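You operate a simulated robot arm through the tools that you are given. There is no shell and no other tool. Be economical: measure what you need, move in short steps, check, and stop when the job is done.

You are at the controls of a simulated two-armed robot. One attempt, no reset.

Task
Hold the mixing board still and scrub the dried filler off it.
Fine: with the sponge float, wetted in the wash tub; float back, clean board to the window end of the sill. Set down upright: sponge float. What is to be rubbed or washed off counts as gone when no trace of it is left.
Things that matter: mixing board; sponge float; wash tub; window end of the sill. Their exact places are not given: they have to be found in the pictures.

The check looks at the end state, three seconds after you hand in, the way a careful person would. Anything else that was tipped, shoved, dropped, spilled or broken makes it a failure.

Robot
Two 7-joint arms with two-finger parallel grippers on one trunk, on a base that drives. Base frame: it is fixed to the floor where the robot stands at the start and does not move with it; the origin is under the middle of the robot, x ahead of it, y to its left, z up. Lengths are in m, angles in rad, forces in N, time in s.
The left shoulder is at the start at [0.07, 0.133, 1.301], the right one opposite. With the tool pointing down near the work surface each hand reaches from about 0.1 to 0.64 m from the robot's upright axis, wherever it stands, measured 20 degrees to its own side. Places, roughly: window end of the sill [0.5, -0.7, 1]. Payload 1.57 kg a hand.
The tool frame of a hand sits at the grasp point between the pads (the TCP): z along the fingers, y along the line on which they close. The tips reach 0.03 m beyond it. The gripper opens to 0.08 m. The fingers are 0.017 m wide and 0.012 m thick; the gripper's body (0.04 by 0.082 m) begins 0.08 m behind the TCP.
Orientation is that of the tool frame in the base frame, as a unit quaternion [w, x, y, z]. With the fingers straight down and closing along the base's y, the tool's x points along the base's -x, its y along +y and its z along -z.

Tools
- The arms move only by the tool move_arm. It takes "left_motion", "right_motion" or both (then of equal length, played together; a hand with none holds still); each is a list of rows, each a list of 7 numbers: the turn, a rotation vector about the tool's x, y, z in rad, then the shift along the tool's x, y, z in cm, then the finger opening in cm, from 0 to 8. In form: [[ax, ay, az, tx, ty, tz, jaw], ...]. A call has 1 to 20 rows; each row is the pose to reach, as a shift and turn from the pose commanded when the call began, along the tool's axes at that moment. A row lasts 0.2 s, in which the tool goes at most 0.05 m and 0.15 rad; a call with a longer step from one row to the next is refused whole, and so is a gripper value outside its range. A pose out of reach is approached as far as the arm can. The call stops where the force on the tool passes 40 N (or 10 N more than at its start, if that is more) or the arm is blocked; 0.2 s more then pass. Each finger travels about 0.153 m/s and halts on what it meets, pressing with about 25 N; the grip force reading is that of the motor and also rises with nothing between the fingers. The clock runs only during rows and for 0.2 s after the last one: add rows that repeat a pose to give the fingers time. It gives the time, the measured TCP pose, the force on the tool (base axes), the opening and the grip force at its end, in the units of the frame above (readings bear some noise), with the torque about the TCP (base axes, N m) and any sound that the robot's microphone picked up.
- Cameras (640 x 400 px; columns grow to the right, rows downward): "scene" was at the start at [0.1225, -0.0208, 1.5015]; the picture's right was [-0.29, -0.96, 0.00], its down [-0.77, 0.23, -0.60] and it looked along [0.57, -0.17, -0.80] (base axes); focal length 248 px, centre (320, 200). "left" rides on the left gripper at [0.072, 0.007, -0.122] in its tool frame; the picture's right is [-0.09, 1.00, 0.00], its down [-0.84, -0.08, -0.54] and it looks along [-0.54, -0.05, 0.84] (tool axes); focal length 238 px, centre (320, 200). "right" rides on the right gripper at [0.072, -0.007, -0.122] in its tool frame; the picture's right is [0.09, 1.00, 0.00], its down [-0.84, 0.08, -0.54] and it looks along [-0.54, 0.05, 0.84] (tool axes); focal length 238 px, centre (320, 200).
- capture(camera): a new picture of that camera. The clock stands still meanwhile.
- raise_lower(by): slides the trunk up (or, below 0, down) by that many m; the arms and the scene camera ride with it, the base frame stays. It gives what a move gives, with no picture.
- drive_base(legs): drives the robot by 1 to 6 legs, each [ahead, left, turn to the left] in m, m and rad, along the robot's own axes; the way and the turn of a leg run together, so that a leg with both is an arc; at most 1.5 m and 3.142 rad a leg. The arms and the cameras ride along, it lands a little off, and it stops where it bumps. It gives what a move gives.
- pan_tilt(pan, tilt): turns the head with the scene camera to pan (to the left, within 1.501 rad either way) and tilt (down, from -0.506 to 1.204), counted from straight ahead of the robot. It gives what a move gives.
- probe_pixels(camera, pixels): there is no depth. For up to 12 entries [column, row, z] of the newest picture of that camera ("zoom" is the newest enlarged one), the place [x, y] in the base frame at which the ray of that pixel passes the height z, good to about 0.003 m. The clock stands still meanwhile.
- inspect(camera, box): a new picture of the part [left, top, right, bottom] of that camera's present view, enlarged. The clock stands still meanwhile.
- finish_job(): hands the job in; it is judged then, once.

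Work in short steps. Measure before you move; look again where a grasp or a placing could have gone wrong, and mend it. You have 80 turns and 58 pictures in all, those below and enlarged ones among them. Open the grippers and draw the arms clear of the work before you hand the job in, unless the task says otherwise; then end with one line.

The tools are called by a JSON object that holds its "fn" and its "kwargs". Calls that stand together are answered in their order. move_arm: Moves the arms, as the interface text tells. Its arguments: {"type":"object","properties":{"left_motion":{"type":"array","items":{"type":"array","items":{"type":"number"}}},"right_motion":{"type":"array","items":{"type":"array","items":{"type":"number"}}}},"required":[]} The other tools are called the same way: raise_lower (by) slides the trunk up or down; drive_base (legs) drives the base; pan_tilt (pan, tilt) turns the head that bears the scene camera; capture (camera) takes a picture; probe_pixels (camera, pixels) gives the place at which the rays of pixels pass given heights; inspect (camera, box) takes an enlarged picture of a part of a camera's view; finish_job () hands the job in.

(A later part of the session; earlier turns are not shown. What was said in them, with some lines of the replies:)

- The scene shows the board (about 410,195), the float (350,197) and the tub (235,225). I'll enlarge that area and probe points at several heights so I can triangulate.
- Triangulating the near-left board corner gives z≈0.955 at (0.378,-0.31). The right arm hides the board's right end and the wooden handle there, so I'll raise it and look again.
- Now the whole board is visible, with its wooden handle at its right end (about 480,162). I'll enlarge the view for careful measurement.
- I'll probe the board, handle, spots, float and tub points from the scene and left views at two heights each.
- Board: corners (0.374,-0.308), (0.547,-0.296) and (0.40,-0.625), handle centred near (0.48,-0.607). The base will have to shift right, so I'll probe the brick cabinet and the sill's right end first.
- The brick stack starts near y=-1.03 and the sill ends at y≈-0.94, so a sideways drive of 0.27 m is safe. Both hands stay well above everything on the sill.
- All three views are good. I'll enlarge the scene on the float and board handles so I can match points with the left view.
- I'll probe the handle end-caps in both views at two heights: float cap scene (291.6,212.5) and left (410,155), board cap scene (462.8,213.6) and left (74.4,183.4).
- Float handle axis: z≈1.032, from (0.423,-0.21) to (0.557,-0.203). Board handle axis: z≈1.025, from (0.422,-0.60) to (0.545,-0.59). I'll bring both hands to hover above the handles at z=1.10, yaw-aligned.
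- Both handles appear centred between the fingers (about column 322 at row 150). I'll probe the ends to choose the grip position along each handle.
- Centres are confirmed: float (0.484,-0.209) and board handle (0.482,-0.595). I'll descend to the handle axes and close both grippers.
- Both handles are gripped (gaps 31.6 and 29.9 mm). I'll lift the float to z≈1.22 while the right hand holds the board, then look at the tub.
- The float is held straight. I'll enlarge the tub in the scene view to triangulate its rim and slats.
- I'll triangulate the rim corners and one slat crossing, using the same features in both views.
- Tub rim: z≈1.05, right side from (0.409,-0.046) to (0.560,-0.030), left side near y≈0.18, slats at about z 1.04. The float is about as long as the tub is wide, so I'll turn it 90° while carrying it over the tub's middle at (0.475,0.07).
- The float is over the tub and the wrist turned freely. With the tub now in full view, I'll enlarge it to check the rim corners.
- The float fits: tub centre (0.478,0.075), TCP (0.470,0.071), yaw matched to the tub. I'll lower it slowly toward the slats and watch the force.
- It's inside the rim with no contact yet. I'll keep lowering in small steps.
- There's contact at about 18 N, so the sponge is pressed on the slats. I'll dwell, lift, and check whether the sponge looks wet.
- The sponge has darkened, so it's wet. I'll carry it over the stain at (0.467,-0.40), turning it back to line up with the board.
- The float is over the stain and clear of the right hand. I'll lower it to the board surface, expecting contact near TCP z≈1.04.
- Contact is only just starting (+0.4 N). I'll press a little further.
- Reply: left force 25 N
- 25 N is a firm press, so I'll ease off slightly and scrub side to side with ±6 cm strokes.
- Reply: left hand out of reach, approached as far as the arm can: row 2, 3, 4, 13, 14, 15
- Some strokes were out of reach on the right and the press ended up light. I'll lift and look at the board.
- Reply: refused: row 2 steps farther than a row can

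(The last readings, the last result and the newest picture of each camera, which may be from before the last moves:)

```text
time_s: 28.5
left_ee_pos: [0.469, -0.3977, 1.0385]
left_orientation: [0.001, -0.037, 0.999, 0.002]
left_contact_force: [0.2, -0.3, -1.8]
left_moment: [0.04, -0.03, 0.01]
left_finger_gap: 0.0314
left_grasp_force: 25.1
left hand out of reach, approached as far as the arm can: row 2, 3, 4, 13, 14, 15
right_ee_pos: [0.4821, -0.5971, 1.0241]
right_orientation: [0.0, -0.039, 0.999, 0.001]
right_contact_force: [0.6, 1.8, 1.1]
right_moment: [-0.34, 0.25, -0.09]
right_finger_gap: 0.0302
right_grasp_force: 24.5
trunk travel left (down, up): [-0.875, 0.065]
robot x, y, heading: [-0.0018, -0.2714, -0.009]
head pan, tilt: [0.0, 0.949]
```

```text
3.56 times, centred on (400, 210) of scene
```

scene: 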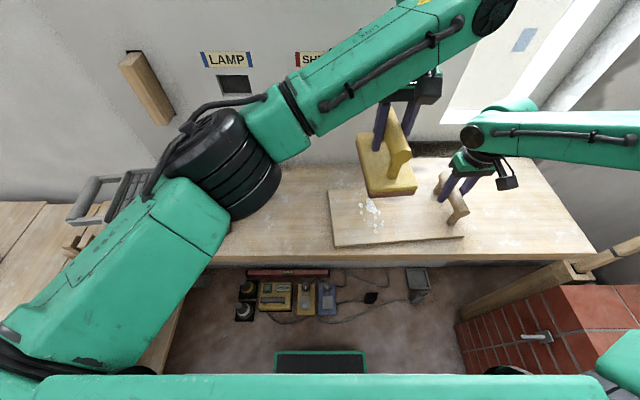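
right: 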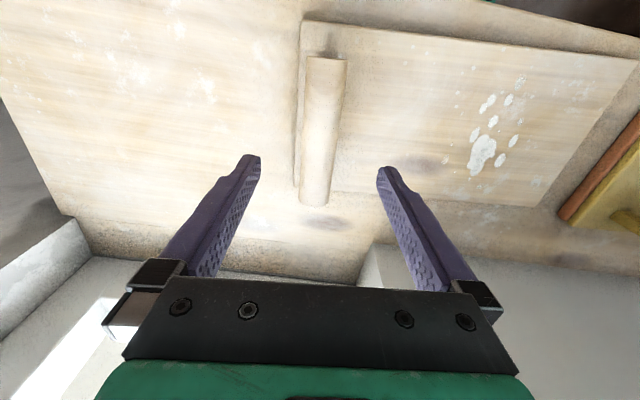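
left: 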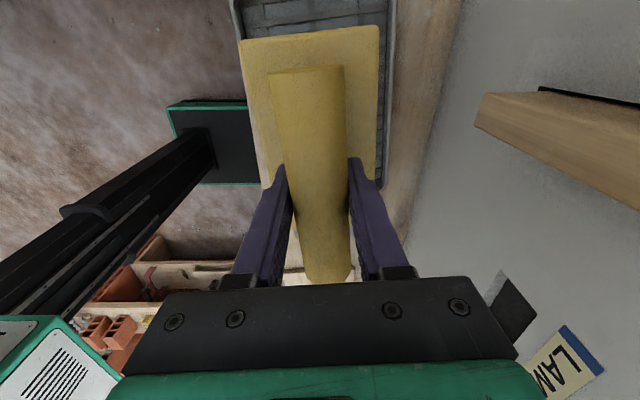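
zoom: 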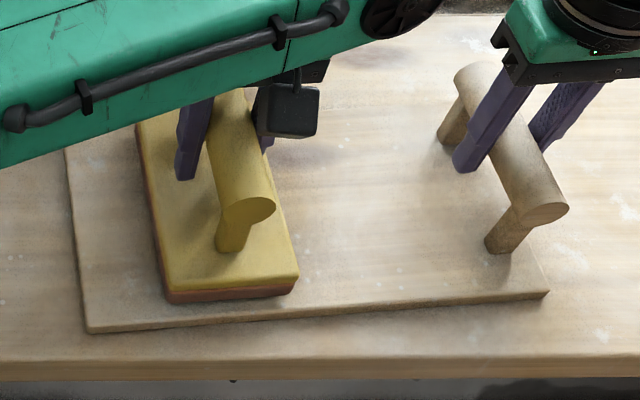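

One lift step was too long, so I'll redo it with smaller ones.

{"fn": "move_arm", "kwargs": {"left_motion": [[0, 0, 0, 0, 0, -4, 0], [0, 0, 0, 0, 2, -8, 0], [0, 0, 0, 0, 5, -11, 0], [0, 0, 0, 0, 8.5, -13, 0], [0, 0, 0, 0, 12, -15, 0], [0, 0, 0, 0, 15, -15, 0], [0, 0, 0, 0, 15, -15, 0]]}}

{"fn": "inspect", "kwargs": {"camera": "scene", "box": [310, 160, 490, 260]}}

{"fn": "inspect", "kwargs": {"camera": "left", "box": [0, 0, 320, 200]}}

```text
time_s: 30.1
left_ee_pos: [0.4588, -0.2467, 1.1876]
left_orientation: [0.001, -0.037, 0.999, 0.001]
left_contact_force: [0.5, -0.9, -2.0]
left_moment: [0.02, -0.02, -0.01]
left_finger_gap: 0.0316
left_grasp_force: 25.5
right_ee_pos: [0.482, -0.5941, 1.0243]
right_orientation: [0.0, -0.039, 0.999, 0.0]
right_contact_force: [0.9, 1.3, -0.4]
right_moment: [-0.32, 0.13, -0.08]
right_finger_gap: 0.03
right_grasp_force: 25.3
trunk travel left (down, up): [-0.875, 0.065]
robot x, y, heading: [-0.0004, -0.2707, -0.007]
head pan, tilt: [0.0, 0.949]
```

```text
3.56 times, centred on (400, 210) of scene
```

zoom: 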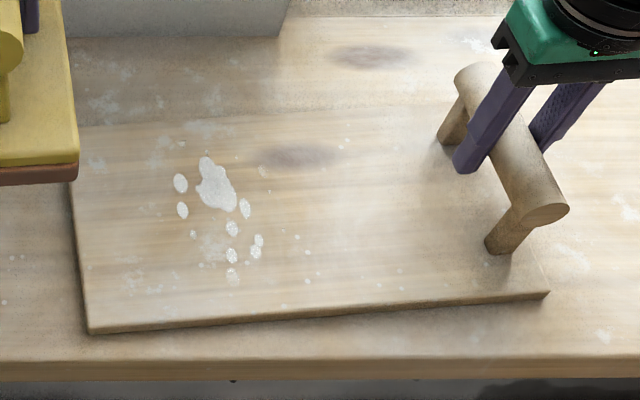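

```text
2.00 times, centred on (160, 100) of left
```

zoom: 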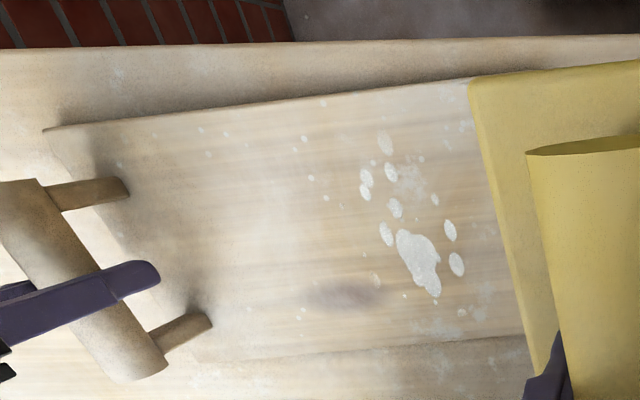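

The filler has barely changed because the pressure was too light, and reach to the right is limited. I'll release the board, shift the base 0.10 m right and re-grip it, keeping the float up.

{"fn": "move_arm", "kwargs": {"right_motion": [[0, 0, 0, 0, 0, 0, 3.5], [0, 0, 0, 0, 0, 0, 6], [0, 0, 0, 0, 0, 0, 8], [0, 0, 0, 0, 0, 0, 8], [0, 0, 0, 0, 0, -3, 8], [0, 0, 0, 0, 0, -6, 8], [0, 0, 0, 0, 0, -10, 8], [0, 0, 0, 0, 0, -10, 8]]}}

{"fn": "drive_base", "kwargs": {"legs": [[0, -0.1, 0]]}}

{"fn": "capture", "kwargs": {"camera": "right"}}

```text
time_s: 31.9
left_ee_pos: [0.4601, -0.2471, 1.1861]
left_orientation: [0.0, -0.036, 0.999, -0.001]
left_contact_force: [0.1, -0.5, -1.4]
left_moment: [0.01, -0.02, 0.0]
left_finger_gap: 0.0315
left_grasp_force: 25.0
right_ee_pos: [0.4795, -0.5976, 1.1246]
right_orientation: [0.001, -0.039, 0.999, -0.001]
right_contact_force: [0.0, 0.1, 0.0]
right_moment: [0.0, -0.01, 0.05]
right_finger_gap: 0.0799
right_grasp_force: 0.1
trunk travel left (down, up): [-0.875, 0.065]
robot x, y, heading: [0.0006, -0.269, -0.01]
head pan, tilt: [0.0, 0.949]
```

```text
time_s: 33.1
left_ee_pos: [0.4581, -0.3417, 1.1875]
left_orientation: [0.0, -0.036, 0.999, -0.002]
left_contact_force: [0.2, -0.1, -1.9]
left_moment: [0.01, -0.03, 0.0]
left_finger_gap: 0.0314
left_grasp_force: 25.4
right_ee_pos: [0.4792, -0.6919, 1.1259]
right_orientation: [0.0, -0.039, 0.999, -0.003]
right_contact_force: [-0.1, -0.1, 0.1]
right_moment: [0.0, 0.02, 0.02]
right_finger_gap: 0.0798
right_grasp_force: 0.0
trunk travel left (down, up): [-0.875, 0.065]
robot x, y, heading: [-0.005, -0.3685, -0.006]
head pan, tilt: [0.0, 0.949]
```

```text
27 pictures are left
```

right: 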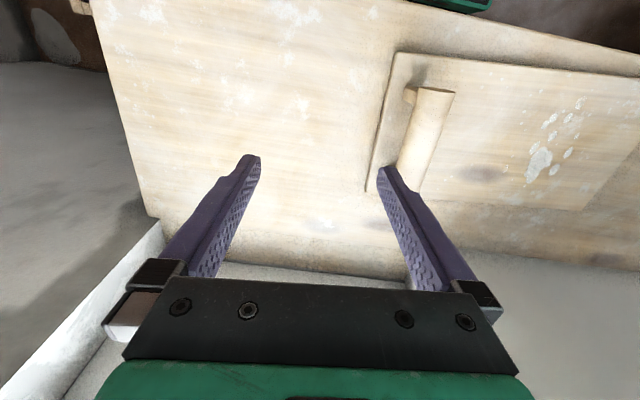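

I'm moving the right hand back over the handle (9.7 cm left), then down 10 cm to grip.

{"fn": "move_arm", "kwargs": {"right_motion": [[0, 0, 0, -0.4, 3.2, 0, 8], [0, 0, 0, -0.8, 6.5, 0, 8], [0, 0, 0, -0.9, 9.6, 0, 8], [0, 0, 0, -0.9, 9.6, 0, 8], [0, 0, 0, -0.9, 9.6, 4, 8], [0, 0, 0, -0.9, 9.6, 8, 8], [0, 0, 0, -0.9, 9.6, 10, 8], [0, 0, 0, -0.9, 9.6, 10, 8], [0, 0, 0, -0.9, 9.6, 10, 5], [0, 0, 0, -0.9, 9.6, 10, 2], [0, 0, 0, -0.9, 9.6, 10, 0], [0, 0, 0, -0.9, 9.6, 10, 0]]}}

```text
time_s: 35.7
left_ee_pos: [0.4593, -0.3468, 1.187]
left_orientation: [0.0, -0.037, 0.999, 0.0]
left_contact_force: [1.0, -0.8, -1.2]
left_moment: [-0.01, -0.02, -0.01]
left_finger_gap: 0.0315
left_grasp_force: 24.8
right_ee_pos: [0.4804, -0.5984, 1.0237]
right_orientation: [0.0, -0.038, 0.999, 0.0]
right_contact_force: [0.2, 1.9, 0.4]
right_moment: [0.06, -0.23, 0.07]
right_finger_gap: 0.0297
right_grasp_force: 24.9
trunk travel left (down, up): [-0.875, 0.065]
robot x, y, heading: [-0.0015, -0.369, -0.003]
head pan, tilt: [0.0, 0.949]
```

Re-gripped. I'll bring the float over the stain and press down.

{"fn": "move_arm", "kwargs": {"left_motion": [[0, 0, 0, 0, -3.2, 3, 0], [0, 0, 0, -0.3, -6.3, 6, 0], [0, 0, 0, -0.3, -6.3, 10, 0], [0, 0, 0, -0.3, -6.3, 13, 0], [0, 0, 0, -0.3, -6.3, 14.5, 0], [0, 0, 0, -0.3, -6.3, 15, 0], [0, 0, 0, -0.3, -6.3, 15.2, 0], [0, 0, 0, -0.3, -6.3, 15.2, 0]]}}

```text
time_s: 37.5
left_ee_pos: [0.4668, -0.4089, 1.0336]
left_orientation: [-0.001, -0.038, 0.999, 0.0]
left_contact_force: [0.5, -0.3, -1.3]
left_moment: [0.01, -0.03, 0.04]
left_finger_gap: 0.0314
left_grasp_force: 25.3
right_ee_pos: [0.4794, -0.6002, 1.0251]
right_orientation: [0.001, -0.039, 0.999, 0.0]
right_contact_force: [-0.3, 0.1, -0.5]
right_moment: [0.04, -0.03, 0.0]
right_finger_gap: 0.03
right_grasp_force: 25.2
trunk travel left (down, up): [-0.875, 0.065]
robot x, y, heading: [-0.0001, -0.3661, -0.005]
head pan, tilt: [0.0, 0.949]
```

No contact yet at 1.034, so the float has probably slipped a few mm up in the grip. I'll go on down in 2 mm steps.

{"fn": "move_arm", "kwargs": {"left_motion": [[0, 0, 0, 0, 0, 0.2, 0], [0, 0, 0, 0, 0, 0.4, 0], [0, 0, 0, 0, 0, 0.6, 0], [0, 0, 0, 0, 0, 0.6, 0]]}}

```text
time_s: 38.5
left_ee_pos: [0.4669, -0.4088, 1.0305]
left_orientation: [0.002, -0.037, 0.999, -0.001]
left_contact_force: [5.5, 1.7, 24.5]
left_moment: [0.09, 0.14, -0.02]
left_finger_gap: 0.0311
left_grasp_force: 25.1
right_ee_pos: [0.4792, -0.5997, 1.0234]
right_orientation: [-0.001, -0.039, 0.999, 0.0]
right_contact_force: [1.1, -0.2, -6.6]
right_moment: [0.05, -0.4, -0.31]
right_finger_gap: 0.0298
right_grasp_force: 25.2
trunk travel left (down, up): [-0.875, 0.065]
robot x, y, heading: [0.0024, -0.3713, -0.01]
head pan, tilt: [0.0, 0.949]
```

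Pressing at 24.5 N now. I'll hold this depth and scrub with side-to-side strokes, checking the force at the end.

{"fn": "move_arm", "kwargs": {"left_motion": [[0, 0, 0, 0, -2, 0, 0], [0, 0, 0, 0, -4, 0, 0], [0, 0, 0, 0, -2, 0, 0], [0, 0, 0, 0, 0, 0, 0], [0, 0, 0, 0, 2, 0, 0], [0, 0, 0, 0, 4, 0, 0], [0, 0, 0, 0, 2, 0.05, 0], [0, 0, 0, 0, 0, 0.05, 0], [0, 0, 0, 0, -2, 0.05, 0], [0, 0, 0, 0, -4, 0.05, 0], [0, 0, 0, 0, -2, 0.05, 0], [0, 0, 0, 0, 0, 0.05, 0], [0, 0, 0, 0, 2, 0.05, 0], [0, 0, 0, 0, 4, 0.05, 0], [0, 0, 0, 0, 2, 0.05, 0], [0, 0, 0, 0, 0, 0.05, 0]]}}

{"fn": "inspect", "kwargs": {"camera": "scene", "box": [330, 160, 510, 260]}}

```text
time_s: 38.9
left_ee_pos: [0.466, -0.4308, 1.0318]
left_orientation: [0.003, -0.037, 0.999, 0.001]
left_contact_force: [-0.5, -2.2, 4.4]
left_moment: [0.07, 0.52, 0.18]
left_finger_gap: 0.0313
left_grasp_force: 25.1
right_ee_pos: [0.4769, -0.602, 1.0243]
right_orientation: [-0.001, -0.037, 0.999, 0.0]
right_contact_force: [-2.2, 0.6, 4.3]
right_moment: [0.59, 0.28, -0.15]
right_finger_gap: 0.0296
right_grasp_force: 24.6
trunk travel left (down, up): [-0.875, 0.065]
robot x, y, heading: [-0.001, -0.3691, -0.005]
head pan, tilt: [0.0, 0.949]
stopped in row 2 (left hand): the force on the tool passed its limit at 41 N (the readings are from after the stop); the commanded pose is now the measured one
```

```text
3.56 times, centred on (420, 210) of scene
```

zoom: 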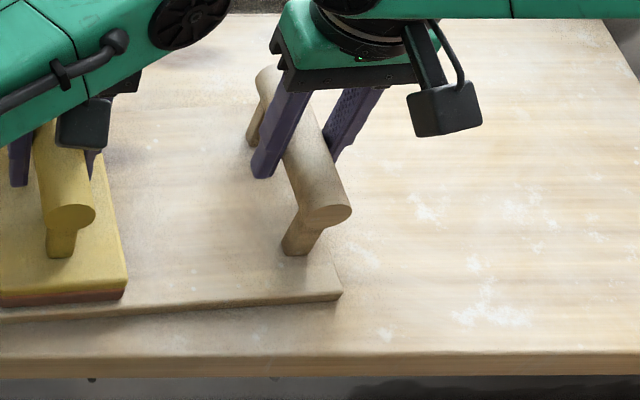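

The force limit tripped and it now presses at about 4 N. I'll use a gentler extra press of about 1.5 mm and continue the strokes.

{"fn": "move_arm", "kwargs": {"left_motion": [[0, 0, 0, 0, 0, 0.15, 0], [0, 0, 0, 0, 2, 0.15, 0], [0, 0, 0, 0, 4, 0.15, 0], [0, 0, 0, 0, 6, 0.15, 0], [0, 0, 0, 0, 4, 0.15, 0], [0, 0, 0, 0, 2, 0.15, 0], [0, 0, 0, 0, 0, 0.15, 0], [0, 0, 0, 0, -2, 0.15, 0], [0, 0, 0, 0, 0, 0.15, 0], [0, 0, 0, 0, 2, 0.15, 0], [0, 0, 0, 0, 4, 0.15, 0], [0, 0, 0, 0, 6, 0.15, 0], [0, 0, 0, 0, 4, 0.15, 0], [0, 0, 0, 0, 2, 0.15, 0], [0, 0, 0, 0, 0, 0.15, 0], [0, 0, 0, 0, 0, 0.15, 0]]}}

```text
time_s: 42.3
left_ee_pos: [0.4663, -0.4287, 1.0304]
left_orientation: [0.004, -0.038, 0.999, 0.001]
left_contact_force: [0.1, 0.4, 7.8]
left_moment: [0.19, 0.68, -0.09]
left_finger_gap: 0.0312
left_grasp_force: 25.3
right_ee_pos: [0.4772, -0.6018, 1.0246]
right_orientation: [-0.001, -0.037, 0.999, -0.003]
right_contact_force: [-3.7, -0.8, 6.2]
right_moment: [0.34, 0.42, -0.1]
right_finger_gap: 0.0301
right_grasp_force: 24.9
trunk travel left (down, up): [-0.875, 0.065]
robot x, y, heading: [-0.0012, -0.3708, -0.005]
head pan, tilt: [0.0, 0.949]
stopped in row 16 (left hand): the force on the tool passed its limit at 41 N (the readings are from after the stop); the commanded pose is now the measured one
```

Pressure was good this time. I'll lift the float aside to check the stain.

{"fn": "move_arm", "kwargs": {"left_motion": [[0, 0, 0, 0, 0, -4, 0], [0, 0, 0, 0, 2, -7, 0], [0, 0, 0, 0, 6, -9, 0], [0, 0, 0, 0, 10, -10, 0], [0, 0, 0, 0, 14.5, -10, 0], [0, 0, 0, 0, 17, -10, 0], [0, 0, 0, 0, 17, -10, 0]]}}

{"fn": "inspect", "kwargs": {"camera": "scene", "box": [330, 160, 510, 260]}}

```text
time_s: 43.9
left_ee_pos: [0.4528, -0.261, 1.1309]
left_orientation: [0.003, -0.037, 0.999, 0.001]
left_contact_force: [0.0, 0.2, -1.3]
left_moment: [0.02, -0.06, -0.01]
left_finger_gap: 0.0317
left_grasp_force: 24.4
right_ee_pos: [0.477, -0.603, 1.0241]
right_orientation: [0.0, -0.038, 0.999, -0.003]
right_contact_force: [-3.1, -2.3, 13.0]
right_moment: [0.29, -0.08, -0.29]
right_finger_gap: 0.0298
right_grasp_force: 25.0
trunk travel left (down, up): [-0.875, 0.065]
robot x, y, heading: [-0.0013, -0.3706, -0.011]
head pan, tilt: [0.0, 0.949]
```

```text
3.56 times, centred on (420, 210) of scene
```

zoom: 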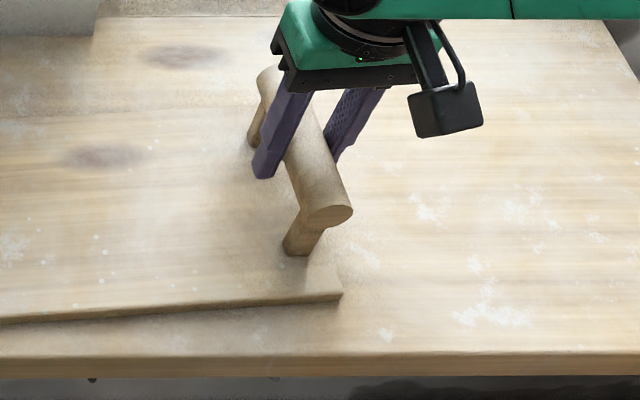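

The camera moved with the base, so I need to look further left for the stain.

{"fn": "inspect", "kwargs": {"camera": "scene", "box": [270, 160, 430, 260]}}

```text
4.00 times, centred on (350, 210) of scene
```

zoom: 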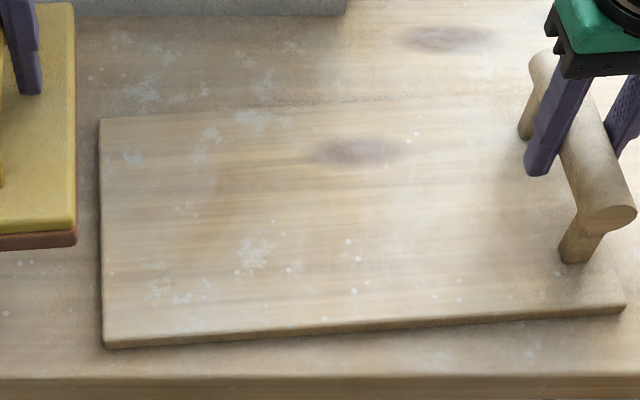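

The main filler blobs are gone and a few tiny dots remain. I'll zoom in to judge whether they're filler or wood texture like that on the sill.

{"fn": "inspect", "kwargs": {"camera": "scene", "box": [294, 182, 374, 232]}}

{"fn": "probe_pixels", "kwargs": {"camera": "scene", "pixels": [[357, 220.2, 0.955], [359, 224.5, 0.955], [358, 232.7, 0.955], [342.5, 227, 0.955], [329, 227.5, 0.955], [338, 215, 0.955], [374, 193, 0.955], [333, 223, 0.955]]}}

```text
8.00 times, centred on (334, 207) of scene
```

zoom: 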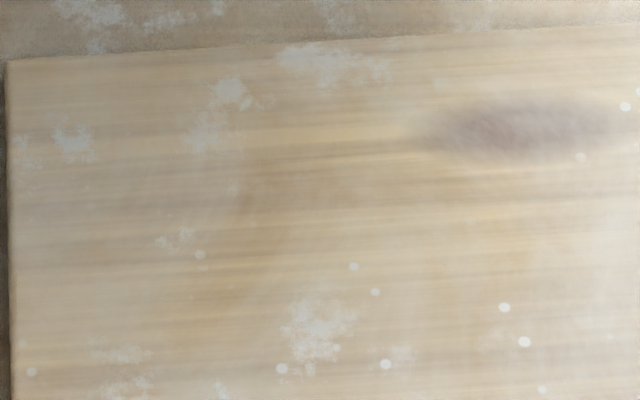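

```text
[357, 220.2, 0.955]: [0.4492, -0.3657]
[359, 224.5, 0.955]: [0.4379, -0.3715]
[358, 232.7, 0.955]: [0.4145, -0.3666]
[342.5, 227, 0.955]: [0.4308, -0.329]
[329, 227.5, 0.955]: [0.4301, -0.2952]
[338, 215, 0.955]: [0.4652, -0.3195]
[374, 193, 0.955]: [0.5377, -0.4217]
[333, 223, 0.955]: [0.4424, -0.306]
```

The remaining dots look like the sill's own wood texture, but a few near y≈-0.465 are brighter. I'll do a second scrub pass reaching further right, to y≈-0.54, and see whether they change.

{"fn": "move_arm", "kwargs": {"left_motion": [[0, 0, 0, 0, -4, 0, 0], [0, 0, 0, 0, -8, 1, 0], [0, 0, 0, 0, -12, 3, 0], [0, 0, 0, -0.2, -15.5, 5, 0], [0, 0, 0, -0.2, -17, 8, 0], [0, 0, 0, -0.2, -17, 9.5, 0], [0, 0, 0, -0.2, -17, 9.9, 0], [0, 0, 0, -0.2, -17, 10.1, 0], [0, 0, 0, -0.2, -17, 10.2, 0], [0, 0, 0, -0.2, -17, 10.2, 0]]}}

```text
time_s: 46.1
left_ee_pos: [0.4665, -0.4309, 1.0309]
left_orientation: [0.005, -0.037, 0.999, 0.001]
left_contact_force: [-4.5, 0.8, 17.9]
left_moment: [-0.06, 0.36, -0.1]
left_finger_gap: 0.0317
left_grasp_force: 24.4
right_ee_pos: [0.4763, -0.6016, 1.0243]
right_orientation: [0.0, -0.038, 0.999, -0.002]
right_contact_force: [6.6, -1.9, 4.7]
right_moment: [0.25, 0.29, -0.2]
right_finger_gap: 0.0297
right_grasp_force: 24.9
trunk travel left (down, up): [-0.875, 0.065]
robot x, y, heading: [-0.0027, -0.3708, -0.004]
head pan, tilt: [0.0, 0.949]
```

Good contact at 18 N. I'll stroke right to y≈-0.49 and back, with small x shifts.

{"fn": "move_arm", "kwargs": {"left_motion": [[0, 0, 0, 0, -2, 0, 0], [0, 0, 0, 0, -4, 0, 0], [0, 0, 0, 0, -6, 0, 0], [0, 0, 0, 0, -4, 0, 0], [0, 0, 0, 0.7, -2, 0, 0], [0, 0, 0, 1.4, 0, 0, 0], [0, 0, 0, 1.4, -2, 0, 0], [0, 0, 0, 1.4, -4, 0, 0], [0, 0, 0, 1.4, -6, 0, 0], [0, 0, 0, 0, -5, 0, 0], [0, 0, 0, -1.4, -4, 0, 0], [0, 0, 0, -1.4, -2, 0, 0], [0, 0, 0, -1.4, 0, 0, 0], [0, 0, 0, -1.4, 2, 0, 0], [0, 0, 0, -1.4, 4, 0, 0], [0, 0, 0, 0, 5, 0, 0], [0, 0, 0, 1.4, 4, 0, 0], [0, 0, 0, 1.4, 2, 0, 0], [0, 0, 0, 0.5, 0, 0, 0]]}}

```text
time_s: 48.2
left_ee_pos: [0.4697, -0.4714, 1.0241]
left_orientation: [0.008, -0.049, 0.999, 0.012]
left_contact_force: [-0.5, -3.6, 9.2]
left_moment: [-0.68, 0.37, 0.1]
left_finger_gap: 0.0319
left_grasp_force: 25.0
right_ee_pos: [0.4758, -0.6049, 1.0239]
right_orientation: [0.001, -0.033, 0.999, -0.004]
right_contact_force: [-4.6, 1.1, 9.7]
right_moment: [0.6, 0.21, -0.22]
right_finger_gap: 0.0299
right_grasp_force: 25.4
trunk travel left (down, up): [-0.875, 0.065]
robot x, y, heading: [-0.0042, -0.3679, -0.002]
head pan, tilt: [0.0, 0.949]
stopped in row 10 (left hand): the force on the tool passed its limit at 59 N (the readings are from after the stop); the commanded pose is now the measured one
```

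The force spiked to 59 N and the float may have slipped in the grip. I'll lift away to the left and look.

{"fn": "move_arm", "kwargs": {"left_motion": [[0, 0, 0, 0, 0, -4, 0], [0, 0, 0, 0, 2, -7, 0], [0, 0, 0, 0, 6, -9, 0], [0, 0, 0, 0, 10, -11, 0], [0, 0, 0, 0, 14.5, -12, 0], [0, 0, 0, 0, 19, -12, 0], [0, 0, 0, 0, 23, -12, 0], [0, 0, 0, 0, 23, -12, 0]]}}

{"fn": "capture", "kwargs": {"camera": "scene"}}

{"fn": "inspect", "kwargs": {"camera": "scene", "box": [270, 160, 430, 260]}}

{"fn": "capture", "kwargs": {"camera": "left"}}

```text
time_s: 50.0
left_ee_pos: [0.442, -0.2476, 1.1471]
left_orientation: [0.006, -0.048, 0.999, 0.013]
left_contact_force: [0.3, -0.6, -1.5]
left_moment: [0.01, -0.03, 0.02]
left_finger_gap: 0.0318
left_grasp_force: 24.8
right_ee_pos: [0.4772, -0.6054, 1.023]
right_orientation: [0.0, -0.033, 0.999, -0.002]
right_contact_force: [0.0, -6.0, 23.0]
right_moment: [0.41, 0.03, -0.27]
right_finger_gap: 0.03
right_grasp_force: 24.5
trunk travel left (down, up): [-0.875, 0.065]
robot x, y, heading: [-0.0, -0.367, -0.003]
head pan, tilt: [0.0, 0.949]
```

```text
22 pictures are left
```

scene: 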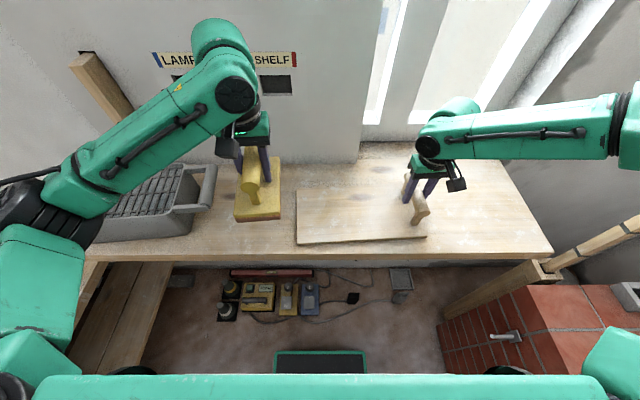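

```text
4.00 times, centred on (350, 210) of scene
```

zoom: 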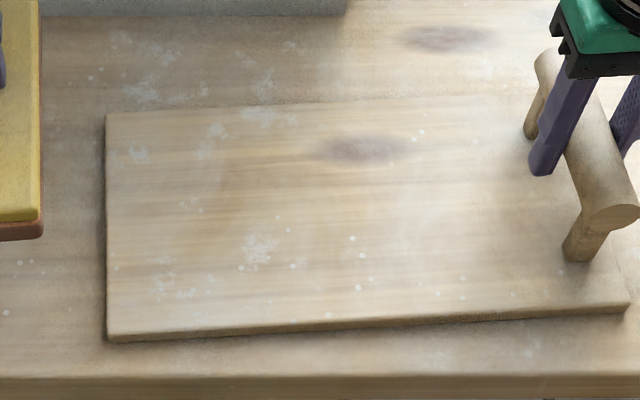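

```text
20 pictures are left
```

left: 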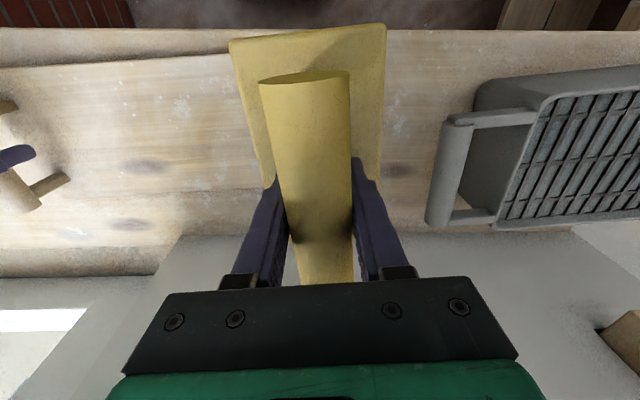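

The blobs are gone, and the faint dots and patches didn't change with scrubbing and match the sill, so they're wood texture. Now I'll level the hand and take the float back above its original spot at (0.486,-0.208).

{"fn": "move_arm", "kwargs": {"left_motion": [[0.026, 0.013, 0.048, -1.6, 1.2, 0, 0], [0.026, 0.013, 0.048, -3.2, 2.4, 0, 0], [0.026, 0.013, 0.048, -4.7, 3.5, 0, 0], [0.026, 0.013, 0.048, -4.7, 3.5, 4, 0], [0.026, 0.013, 0.048, -4.7, 3.5, 8, 0], [0.026, 0.013, 0.048, -4.7, 3.5, 10, 0], [0.026, 0.013, 0.048, -4.7, 3.5, 11, 0], [0.026, 0.013, 0.048, -4.7, 3.5, 11, 0]]}}

{"fn": "inspect", "kwargs": {"camera": "scene", "box": [170, 130, 330, 230]}}

```text
time_s: 51.8
left_ee_pos: [0.4903, -0.2046, 1.0403]
left_orientation: [0.0, -0.024, 1.0, -0.001]
left_contact_force: [0.0, -0.3, -1.9]
left_moment: [0.01, -0.03, -0.03]
left_finger_gap: 0.0318
left_grasp_force: 24.8
right_ee_pos: [0.4767, -0.6055, 1.0234]
right_orientation: [0.0, -0.032, 0.999, -0.004]
right_contact_force: [1.2, -7.0, 26.6]
right_moment: [0.33, -0.03, -0.25]
right_finger_gap: 0.0297
right_grasp_force: 25.1
trunk travel left (down, up): [-0.875, 0.065]
robot x, y, heading: [-0.0054, -0.3673, -0.007]
head pan, tilt: [0.0, 0.949]
```

```text
4.00 times, centred on (250, 180) of scene
```

zoom: 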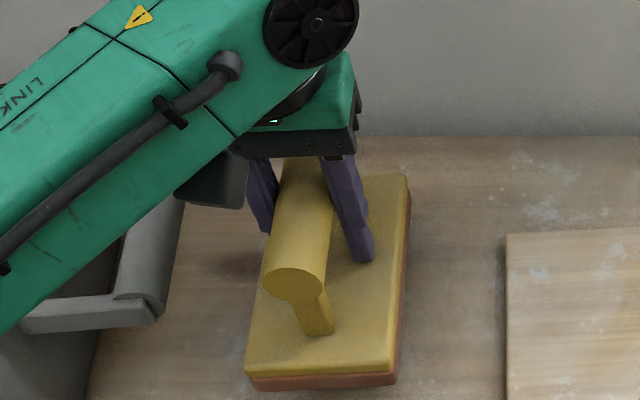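

Still no contact at TCP 1.040. I'll lower in small steps until it touches.

{"fn": "move_arm", "kwargs": {"left_motion": [[0, 0, 0, 0.3, -0.2, 0.8, 0], [0, 0, 0, 0.3, -0.2, 1.4, 0], [0, 0, 0, 0.3, -0.2, 1.7, 0], [0, 0, 0, 0.3, -0.2, 1.9, 0], [0, 0, 0, 0.3, -0.2, 2.1, 0], [0, 0, 0, 0.3, -0.2, 2.1, 0]]}}

```text
time_s: 53.2
left_ee_pos: [0.488, -0.2058, 1.0195]
left_orientation: [0.0, -0.023, 1.0, -0.001]
left_contact_force: [1.1, 0.2, -1.4]
left_moment: [0.02, -0.01, 0.0]
left_finger_gap: 0.0317
left_grasp_force: 25.1
right_ee_pos: [0.4773, -0.6054, 1.0223]
right_orientation: [-0.001, -0.032, 0.999, -0.003]
right_contact_force: [2.3, -5.9, 27.0]
right_moment: [0.36, -0.1, -0.25]
right_finger_gap: 0.0298
right_grasp_force: 24.9
trunk travel left (down, up): [-0.875, 0.065]
robot x, y, heading: [-0.001, -0.3687, -0.003]
head pan, tilt: [0.0, 0.949]
```

{"fn": "move_arm", "kwargs": {"left_motion": [[0, 0, 0, 0, 0, 0.2, 0], [0, 0, 0, 0, 0, 0.4, 0], [0, 0, 0, 0, 0, 0.6, 0], [0, 0, 0, 0, 0, 0.6, 0]]}}

{"fn": "inspect", "kwargs": {"camera": "scene", "box": [170, 130, 330, 230]}}

```text
time_s: 54.2
left_ee_pos: [0.4872, -0.2053, 1.0131]
left_orientation: [0.0, -0.025, 1.0, -0.001]
left_contact_force: [0.3, -0.2, -1.9]
left_moment: [-0.03, 0.01, -0.03]
left_finger_gap: 0.0318
left_grasp_force: 25.5
right_ee_pos: [0.4771, -0.605, 1.0229]
right_orientation: [-0.001, -0.032, 0.999, -0.003]
right_contact_force: [1.1, -5.5, 25.4]
right_moment: [0.39, -0.06, -0.25]
right_finger_gap: 0.0298
right_grasp_force: 24.7
trunk travel left (down, up): [-0.875, 0.065]
robot x, y, heading: [-0.0007, -0.3687, -0.004]
head pan, tilt: [0.0, 0.949]
```

```text
4.00 times, centred on (250, 180) of scene
```

zoom: 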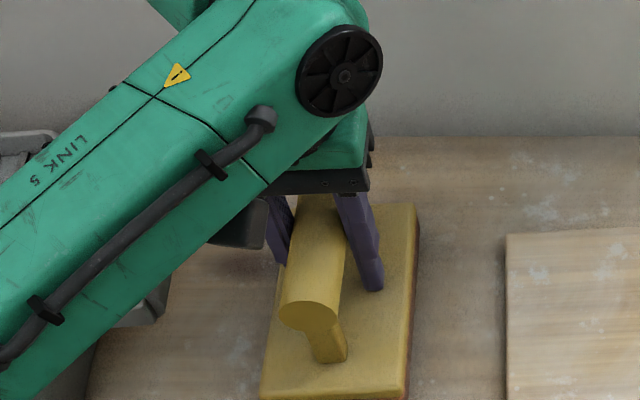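

Nearly down and still without contact. I'll continue in 1.5 mm steps.

{"fn": "move_arm", "kwargs": {"left_motion": [[0, 0, 0, 0, 0, 0.15, 0], [0, 0, 0, 0, 0, 0.3, 0], [0, 0, 0, 0, 0, 0.45, 0], [0, 0, 0, 0, 0, 0.45, 0]]}}

```text
time_s: 55.2
left_ee_pos: [0.4879, -0.2062, 1.0101]
left_orientation: [0.002, -0.024, 1.0, -0.001]
left_contact_force: [-3.4, -0.5, 16.9]
left_moment: [0.46, -1.04, 0.02]
left_finger_gap: 0.032
left_grasp_force: 24.8
right_ee_pos: [0.478, -0.6052, 1.0228]
right_orientation: [0.001, -0.033, 0.999, -0.003]
right_contact_force: [6.7, -1.4, 13.6]
right_moment: [0.44, -0.22, -0.31]
right_finger_gap: 0.03
right_grasp_force: 25.6
trunk travel left (down, up): [-0.875, 0.065]
robot x, y, heading: [-0.0012, -0.3704, -0.003]
head pan, tilt: [0.0, 0.949]
```

Contact: 17 N with a small pitch moment, so one end touched first. I'll ease off 1 mm, open gently so the float settles flat, then rise clear.

{"fn": "move_arm", "kwargs": {"left_motion": [[0, 0, 0, 0, 0, -0.1, 2.8], [0, 0, 0, 0, 0, -0.1, 3.2], [0, 0, 0, 0, 0, -0.1, 3.4], [0, 0, 0, 0, 0, -0.1, 4.5], [0, 0, 0, 0, 0, -0.1, 6.5], [0, 0, 0, 0, 0, -0.1, 8], [0, 0, 0, 0, 0, -0.1, 8], [0, 0, 0, 0, 0, -3, 8], [0, 0, 0, 0, 0, -7, 8], [0, 0, 0, 0, 0, -11, 8], [0, 0, 0, 0, 0, -15, 8], [0, 0, 0, 0, 0, -15, 8]]}}

{"fn": "capture", "kwargs": {"camera": "left"}}

{"fn": "capture", "kwargs": {"camera": "scene"}}

```text
time_s: 57.8
left_ee_pos: [0.4876, -0.2059, 1.1586]
left_orientation: [0.0, -0.024, 1.0, -0.001]
left_contact_force: [-0.1, -0.8, 0.0]
left_moment: [0.0, 0.0, -0.01]
left_finger_gap: 0.0801
left_grasp_force: 0.1
right_ee_pos: [0.4767, -0.6043, 1.0229]
right_orientation: [-0.001, -0.032, 0.999, -0.003]
right_contact_force: [-4.4, -0.6, 15.5]
right_moment: [0.35, 0.22, -0.22]
right_finger_gap: 0.0298
right_grasp_force: 25.0
trunk travel left (down, up): [-0.875, 0.065]
robot x, y, heading: [-0.0019, -0.3683, -0.004]
head pan, tilt: [0.0, 0.949]
```

```text
17 pictures are left
```

left: 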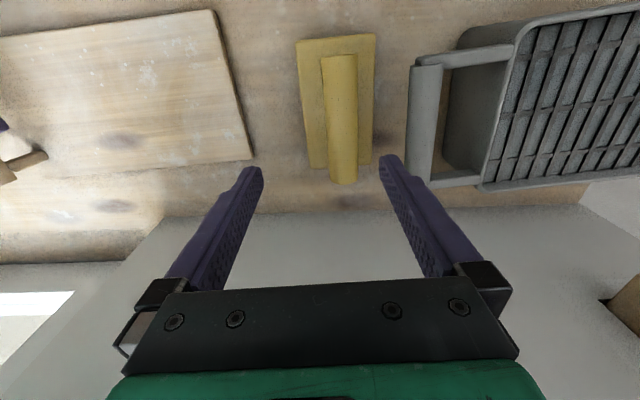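

```text
16 pictures are left
```

scene: 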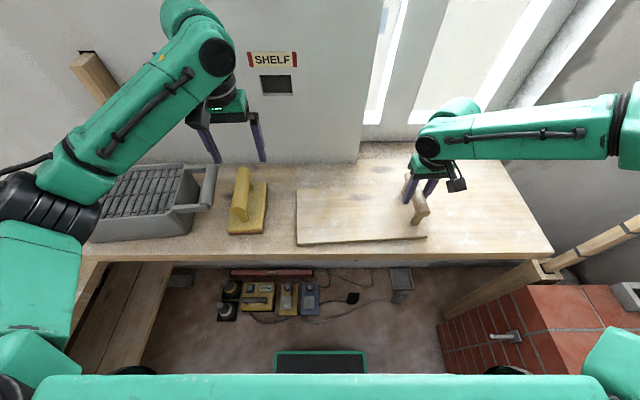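

The float stands flat in its old place. I'll probe where it sits and enlarge the left view of the board to confirm it's clean.

{"fn": "probe_pixels", "kwargs": {"camera": "left", "pixels": [[297, 40, 0.975], [375, 35, 0.975], [372, 165, 0.975], [312, 168, 0.975], [215, 12, 0.955], [252, 160, 0.955]]}}

{"fn": "inspect", "kwargs": {"camera": "left", "box": [0, 0, 260, 180]}}

```text
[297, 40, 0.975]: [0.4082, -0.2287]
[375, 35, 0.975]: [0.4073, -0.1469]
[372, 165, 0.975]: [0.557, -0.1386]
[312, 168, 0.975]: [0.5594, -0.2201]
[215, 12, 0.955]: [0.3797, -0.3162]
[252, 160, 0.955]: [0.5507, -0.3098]
```

```text
2.22 times, centred on (130, 90) of left
```

zoom: 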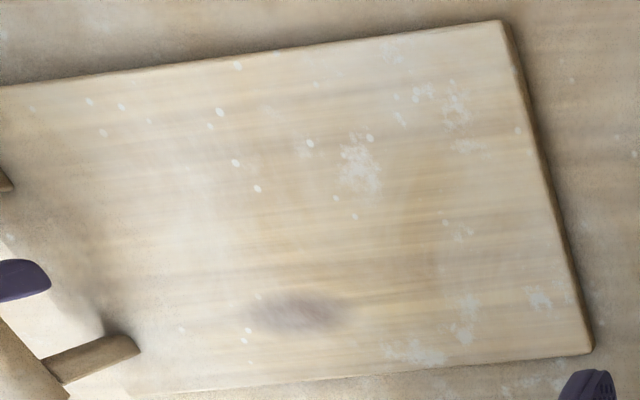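

The board is clean; only wood texture is left. But the float settled about 2.4 cm left of where it started (y centre -0.184, was -0.208), so I'll re-grip it and move it back.

{"fn": "move_arm", "kwargs": {"left_motion": [[0, 0, 0, 0.1, 2.1, 1, 6.5], [0, 0, 0, 0.1, 2.1, 4, 6.5], [0, 0, 0, 0.1, 2.1, 8, 6.5], [0, 0, 0, 0.1, 2.1, 11, 6.5], [0, 0, 0, 0.1, 2.1, 12.8, 6.5], [0, 0, 0, 0.1, 2.1, 12.8, 6.5], [0, 0, 0, 0.1, 2.1, 12.8, 4.5], [0, 0, 0, 0.1, 2.1, 12.8, 3], [0, 0, 0, 0.1, 2.1, 12.8, 0], [0, 0, 0, 0.1, 2.1, 12.8, 0], [0, 0, 0, 0.1, 2.1, 12.3, 0], [0, 0, 0, 0.1, 2.1, 11.5, 0], [0, 0, 0, 0.1, 2.1, 11.5, 0]]}}

```text
time_s: 60.6
left_ee_pos: [0.4882, -0.1857, 1.0399]
left_orientation: [0.0, -0.024, 1.0, -0.002]
left_contact_force: [-0.2, 0.2, -2.1]
left_moment: [0.02, -0.01, -0.02]
left_finger_gap: 0.0315
left_grasp_force: 24.9
right_ee_pos: [0.4779, -0.6051, 1.0238]
right_orientation: [0.0, -0.032, 0.999, -0.004]
right_contact_force: [-4.5, -1.1, 9.8]
right_moment: [0.35, 0.07, -0.05]
right_finger_gap: 0.0299
right_grasp_force: 24.9
trunk travel left (down, up): [-0.875, 0.065]
robot x, y, heading: [-0.0005, -0.3688, -0.003]
head pan, tilt: [0.0, 0.949]
```

Gripped and lifted 1 cm. I'll shift it 2.3 cm right and lower it back to the grip height.

{"fn": "move_arm", "kwargs": {"left_motion": [[0, 0, 0, 0, -1.2, 0, 0], [0, 0, 0, 0, -2.3, 0, 0], [0, 0, 0, 0, -2.3, 0.5, 0], [0, 0, 0, 0, -2.3, 0.8, 0], [0, 0, 0, 0, -2.3, 1.0, 0], [0, 0, 0, 0, -2.3, 1.0, 0]]}}

```text
time_s: 62.0
left_ee_pos: [0.4883, -0.2082, 1.033]
left_orientation: [0.0, -0.025, 1.0, -0.001]
left_contact_force: [-1.2, 0.1, -1.7]
left_moment: [0.03, 0.02, 0.02]
left_finger_gap: 0.0318
left_grasp_force: 24.9
right_ee_pos: [0.4769, -0.606, 1.0231]
right_orientation: [-0.001, -0.033, 0.999, -0.003]
right_contact_force: [-3.8, -1.0, 9.9]
right_moment: [0.44, -0.03, -0.13]
right_finger_gap: 0.0298
right_grasp_force: 24.9
trunk travel left (down, up): [-0.875, 0.065]
robot x, y, heading: [-0.0016, -0.3667, -0.008]
head pan, tilt: [0.0, 0.949]
```

No contact yet, so I'll lower a few mm more.

{"fn": "move_arm", "kwargs": {"left_motion": [[0, 0, 0, 0, 0, 0.15, 0], [0, 0, 0, 0, 0, 0.3, 0], [0, 0, 0, 0, 0, 0.4, 0], [0, 0, 0, 0, 0, 0.4, 0]]}}

```text
time_s: 63.0
left_ee_pos: [0.488, -0.209, 1.0293]
left_orientation: [-0.001, -0.024, 1.0, -0.001]
left_contact_force: [0.9, -0.2, -1.5]
left_moment: [-0.02, 0.0, 0.0]
left_finger_gap: 0.0318
left_grasp_force: 24.9
right_ee_pos: [0.4766, -0.606, 1.0221]
right_orientation: [-0.001, -0.033, 0.999, -0.004]
right_contact_force: [-3.9, -1.7, 9.3]
right_moment: [0.41, 0.0, -0.1]
right_finger_gap: 0.0298
right_grasp_force: 24.7
trunk travel left (down, up): [-0.875, 0.065]
robot x, y, heading: [-0.0037, -0.3682, -0.005]
head pan, tilt: [0.0, 0.949]
```

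{"fn": "move_arm", "kwargs": {"left_motion": [[0, 0, 0, 0, 0, 0.1, 0], [0, 0, 0, 0, 0, 0.2, 0], [0, 0, 0, 0, 0, 0.2, 0]]}}

```text
time_s: 63.8
left_ee_pos: [0.4885, -0.2092, 1.0277]
left_orientation: [0.002, -0.024, 1.0, -0.002]
left_contact_force: [0.5, 2.1, 18.5]
left_moment: [0.1, 0.54, -0.07]
left_finger_gap: 0.0317
left_grasp_force: 24.7
right_ee_pos: [0.4775, -0.6054, 1.0218]
right_orientation: [0.0, -0.032, 0.999, -0.003]
right_contact_force: [1.8, 1.6, 3.2]
right_moment: [0.35, 0.22, -0.21]
right_finger_gap: 0.0298
right_grasp_force: 24.8
trunk travel left (down, up): [-0.875, 0.065]
robot x, y, heading: [-0.0028, -0.3707, 0.003]
head pan, tilt: [0.0, 0.949]
```

Contact. I'll ease off 1.5 mm, open slowly, rise, and look.

{"fn": "move_arm", "kwargs": {"left_motion": [[0, 0, 0, 0, 0, -0.15, 2.8], [0, 0, 0, 0, 0, -0.15, 3.3], [0, 0, 0, 0, 0, -0.15, 3.6], [0, 0, 0, 0, 0, -0.15, 4.2], [0, 0, 0, 0, 0, -0.15, 5], [0, 0, 0, 0, 0, -0.15, 6], [0, 0, 0, 0, 0, -0.15, 6.5], [0, 0, 0, 0, 0, -3, 6.5], [0, 0, 0, 0, 0, -7, 6.5], [0, 0, 0, 0, 0, -11, 6.5], [0, 0, 0, 0, 0, -15, 6.5], [0, 0, 0, 0, 0, -15, 6.5]]}}

{"fn": "capture", "kwargs": {"camera": "left"}}

```text
time_s: 66.4
left_ee_pos: [0.4895, -0.2083, 1.1794]
left_orientation: [0.0, -0.024, 1.0, -0.002]
left_contact_force: [0.5, -0.3, -0.8]
left_moment: [-0.02, -0.01, -0.02]
left_finger_gap: 0.0649
left_grasp_force: 0.0
right_ee_pos: [0.4782, -0.6042, 1.022]
right_orientation: [-0.001, -0.033, 0.999, -0.003]
right_contact_force: [-2.3, -1.6, 10.4]
right_moment: [0.44, 0.07, -0.08]
right_finger_gap: 0.0298
right_grasp_force: 24.9
trunk travel left (down, up): [-0.875, 0.065]
robot x, y, heading: [-0.0013, -0.3673, -0.004]
head pan, tilt: [0.0, 0.949]
```

```text
14 pictures are left
```

left: 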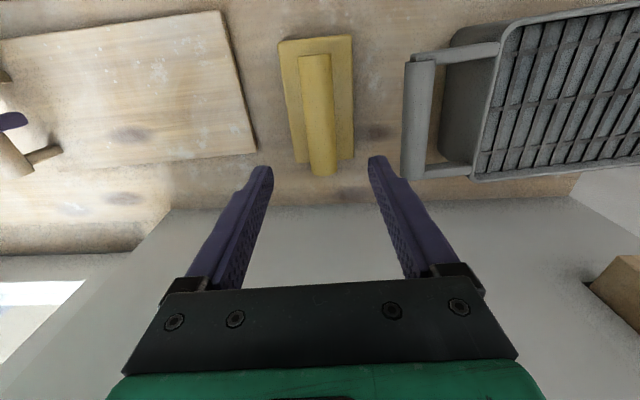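

The float is upright and back in its original spot. I'll slide the board toward the window end with the handle gripped: take weight off by about 2 mm, then slide 12 cm right along the sill.

{"fn": "move_arm", "kwargs": {"right_motion": [[0, 0, 0, 0, 0, -0.2, 0], [0, 0, 0, 0, 0, -0.3, 0], [0, 0, 0, 0, -1.5, -0.3, 0], [0, 0, 0, 0.1, -3, -0.3, 0], [0, 0, 0, 0.2, -5, -0.3, 0], [0, 0, 0, 0.4, -7, -0.3, 0], [0, 0, 0, 0.5, -9, -0.3, 0], [0, 0, 0, 0.7, -11, -0.3, 0], [0, 0, 0, 0.8, -12, -0.3, 0], [0, 0, 0, 0.8, -12, -0.3, 0]]}}

{"fn": "capture", "kwargs": {"camera": "scene"}}

```text
time_s: 68.6
left_ee_pos: [0.4899, -0.2091, 1.178]
left_orientation: [-0.001, -0.025, 1.0, -0.001]
left_contact_force: [0.4, -0.7, -0.1]
left_moment: [0.0, -0.01, 0.0]
left_finger_gap: 0.0654
left_grasp_force: 0.1
right_ee_pos: [0.4789, -0.7267, 1.023]
right_orientation: [-0.002, -0.032, 0.999, -0.003]
right_contact_force: [0.9, 0.3, -0.6]
right_moment: [0.53, -0.24, -0.07]
right_finger_gap: 0.0298
right_grasp_force: 25.0
trunk travel left (down, up): [-0.875, 0.065]
robot x, y, heading: [-0.001, -0.3666, -0.006]
head pan, tilt: [0.0, 0.949]
```

```text
13 pictures are left
```

scene: 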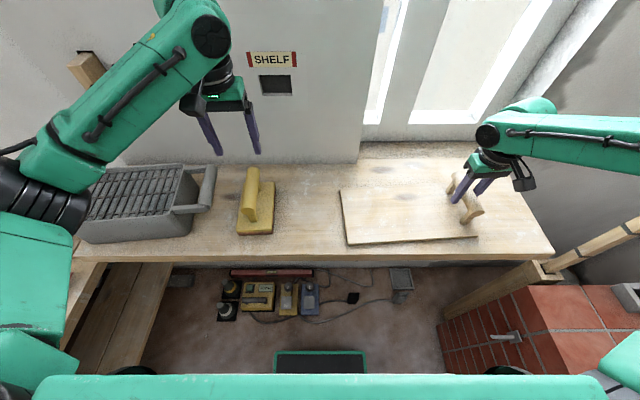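

The slide works and nothing else moved. I'll slide another 12 cm with the arm, watching for reach limits.

{"fn": "move_arm", "kwargs": {"right_motion": [[0, 0, 0, 0, -1.5, 0, 0], [0, 0, 0, 0.2, -3.5, 0, 0], [0, 0, 0, 0.3, -5.5, 0, 0], [0, 0, 0, 0.4, -7.5, 0, 0], [0, 0, 0, 0.6, -9.5, 0, 0], [0, 0, 0, 0.8, -11.5, 0, 0], [0, 0, 0, 0.8, -12, 0, 0], [0, 0, 0, 0.8, -12, 0, 0]]}}

{"fn": "capture", "kwargs": {"camera": "scene"}}

```text
time_s: 70.4
left_ee_pos: [0.4914, -0.2098, 1.1797]
left_orientation: [-0.001, -0.024, 1.0, 0.0]
left_contact_force: [0.0, -0.7, 0.1]
left_moment: [0.02, -0.01, -0.05]
left_finger_gap: 0.0652
left_grasp_force: 0.1
right_ee_pos: [0.4802, -0.8463, 1.0264]
right_orientation: [-0.002, -0.033, 0.999, -0.004]
right_contact_force: [0.7, 0.3, -2.5]
right_moment: [-0.39, 0.01, 0.01]
right_finger_gap: 0.0297
right_grasp_force: 25.2
trunk travel left (down, up): [-0.875, 0.065]
robot x, y, heading: [-0.002, -0.3718, -0.002]
head pan, tilt: [0.0, 0.949]
```

```text
12 pictures are left
```

scene: 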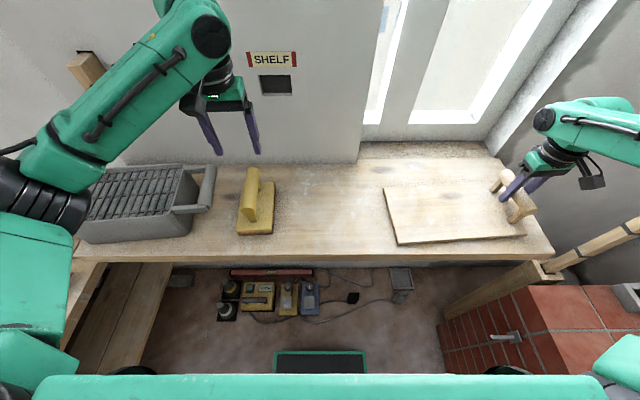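

Reached: I'll probe the board's corners against the sill's end before letting go.

{"fn": "probe_pixels", "kwargs": {"camera": "scene", "pixels": [[398, 245, 0.955], [526, 236, 0.955], [383, 188, 0.955], [554, 252, 0.943], [498, 160, 0.943], [470, 255, 0.943]]}}

{"fn": "move_arm", "kwargs": {"right_motion": [[0, 0, 0, 0, 0, 0.15, 0], [0, 0, 0, 0, 0, 0.3, 0], [0, 0, 0, 0, 0, 0.3, 0]]}}

```text
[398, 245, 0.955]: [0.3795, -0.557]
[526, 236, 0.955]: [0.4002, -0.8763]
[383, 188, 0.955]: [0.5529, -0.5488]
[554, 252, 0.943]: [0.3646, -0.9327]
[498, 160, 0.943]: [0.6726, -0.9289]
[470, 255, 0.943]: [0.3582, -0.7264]
```

```text
time_s: 71.2
left_ee_pos: [0.4905, -0.2093, 1.1778]
left_orientation: [0.0, -0.024, 1.0, -0.001]
left_contact_force: [-0.2, -0.1, -0.3]
left_moment: [-0.03, 0.07, 0.01]
left_finger_gap: 0.065
left_grasp_force: 0.0
right_ee_pos: [0.4794, -0.847, 1.0223]
right_orientation: [-0.002, -0.032, 0.999, -0.003]
right_contact_force: [0.8, -1.5, 1.0]
right_moment: [0.64, -0.35, -0.31]
right_finger_gap: 0.03
right_grasp_force: 25.2
trunk travel left (down, up): [-0.875, 0.065]
robot x, y, heading: [-0.0009, -0.3709, -0.007]
head pan, tilt: [0.0, 0.949]
```

The board rests fully on the sill, y -0.55 to -0.88, with the sill ending at -0.93. I'll release, lift the right hand and draw both arms back clear.

{"fn": "move_arm", "kwargs": {"right_motion": [[0, 0, 0, 0, 0, 0, 3.5], [0, 0, 0, 0, 0, 0, 5], [0, 0, 0, 0, 0, 0, 7], [0, 0, 0, 0, 0, 0, 8], [0, 0, 0, 0, 0, 0, 8], [0, 0, 0, 0, 0, -3, 8], [0, 0, 0, 0, 0, -7, 8], [0, 0, 0, 0, 0, -11, 8], [0, 0, 0, 0, 0, -15, 8], [0, 0, 0, 4, 1, -17, 8], [0, 0, 0, 8, 3, -18, 8], [0, 0, 0, 12, 5, -18, 8], [0, 0, 0, 12, 5, -18, 8]], "left_motion": [[0, 0, 0, 0, 0, -1, 8], [0, 0, 0, 0, 0, -2, 8], [0, 0, 0, 0, 0, -3, 8], [0, 0, 0, 0, 0, -3, 8], [0, 0, 0, 2, 0, -3, 8], [0, 0, 0, 4, 0, -3, 8], [0, 0, 0, 6, 0, -3, 8], [0, 0, 0, 8, 0, -3, 8], [0, 0, 0, 10, 0, -3, 8], [0, 0, 0, 12, 0, -3, 8], [0, 0, 0, 14, 0, -3, 8], [0, 0, 0, 14, 0, -3, 8], [0, 0, 0, 14, 0, -3, 8]]}}

{"fn": "capture", "kwargs": {"camera": "scene"}}

{"fn": "inspect", "kwargs": {"camera": "scene", "box": [370, 160, 560, 270]}}

{"fn": "inspect", "kwargs": {"camera": "scene", "box": [180, 140, 340, 250]}}

```text
time_s: 74.0
left_ee_pos: [0.353, -0.2143, 1.2066]
left_orientation: [-0.001, -0.025, 1.0, 0.0]
left_contact_force: [0.6, 0.1, -0.6]
left_moment: [0.05, -0.03, 0.01]
left_finger_gap: 0.0801
left_grasp_force: 0.0
right_ee_pos: [0.3575, -0.8029, 1.2049]
right_orientation: [-0.002, -0.032, 0.999, -0.004]
right_contact_force: [0.6, -0.5, 0.9]
right_moment: [-0.02, -0.05, -0.01]
right_finger_gap: 0.0799
right_grasp_force: 0.0
right hand out of reach, approached as far as the arm can: row 12
trunk travel left (down, up): [-0.875, 0.065]
robot x, y, heading: [0.0025, -0.3696, -0.006]
head pan, tilt: [0.0, 0.949]
```

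```text
11 pictures are left
```

scene: 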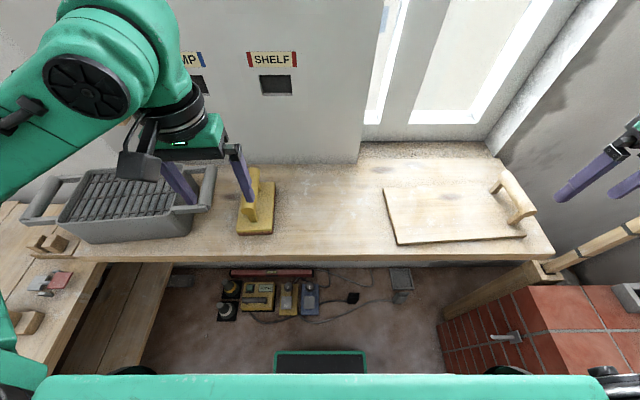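

```text
3.37 times, centred on (465, 215) of scene
```

zoom: 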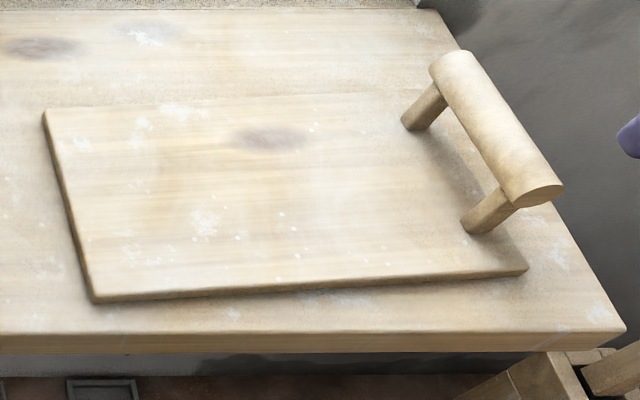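

```text
3.64 times, centred on (260, 195) of scene
```

zoom: 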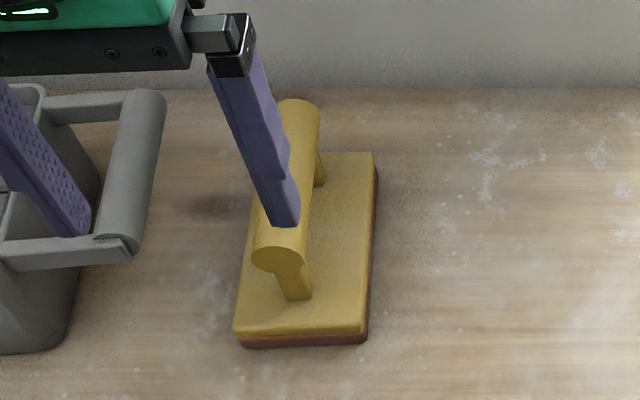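

The filler is gone and the board sits at the window end. The float is upright in its place, the tub is undisturbed, and both hands are open and clear, so I'm handing in.

{"fn": "finish_job", "kwargs": {}}

```text
The job is handed in.
```

The filler is scrubbed off the mixing board, and the board is now at the window end of the sill; the sponge float is upright in its original place. A few faint dots remain on the board. They didn't change with scrubbing and match marks on the sill, so I took them for wood texture.
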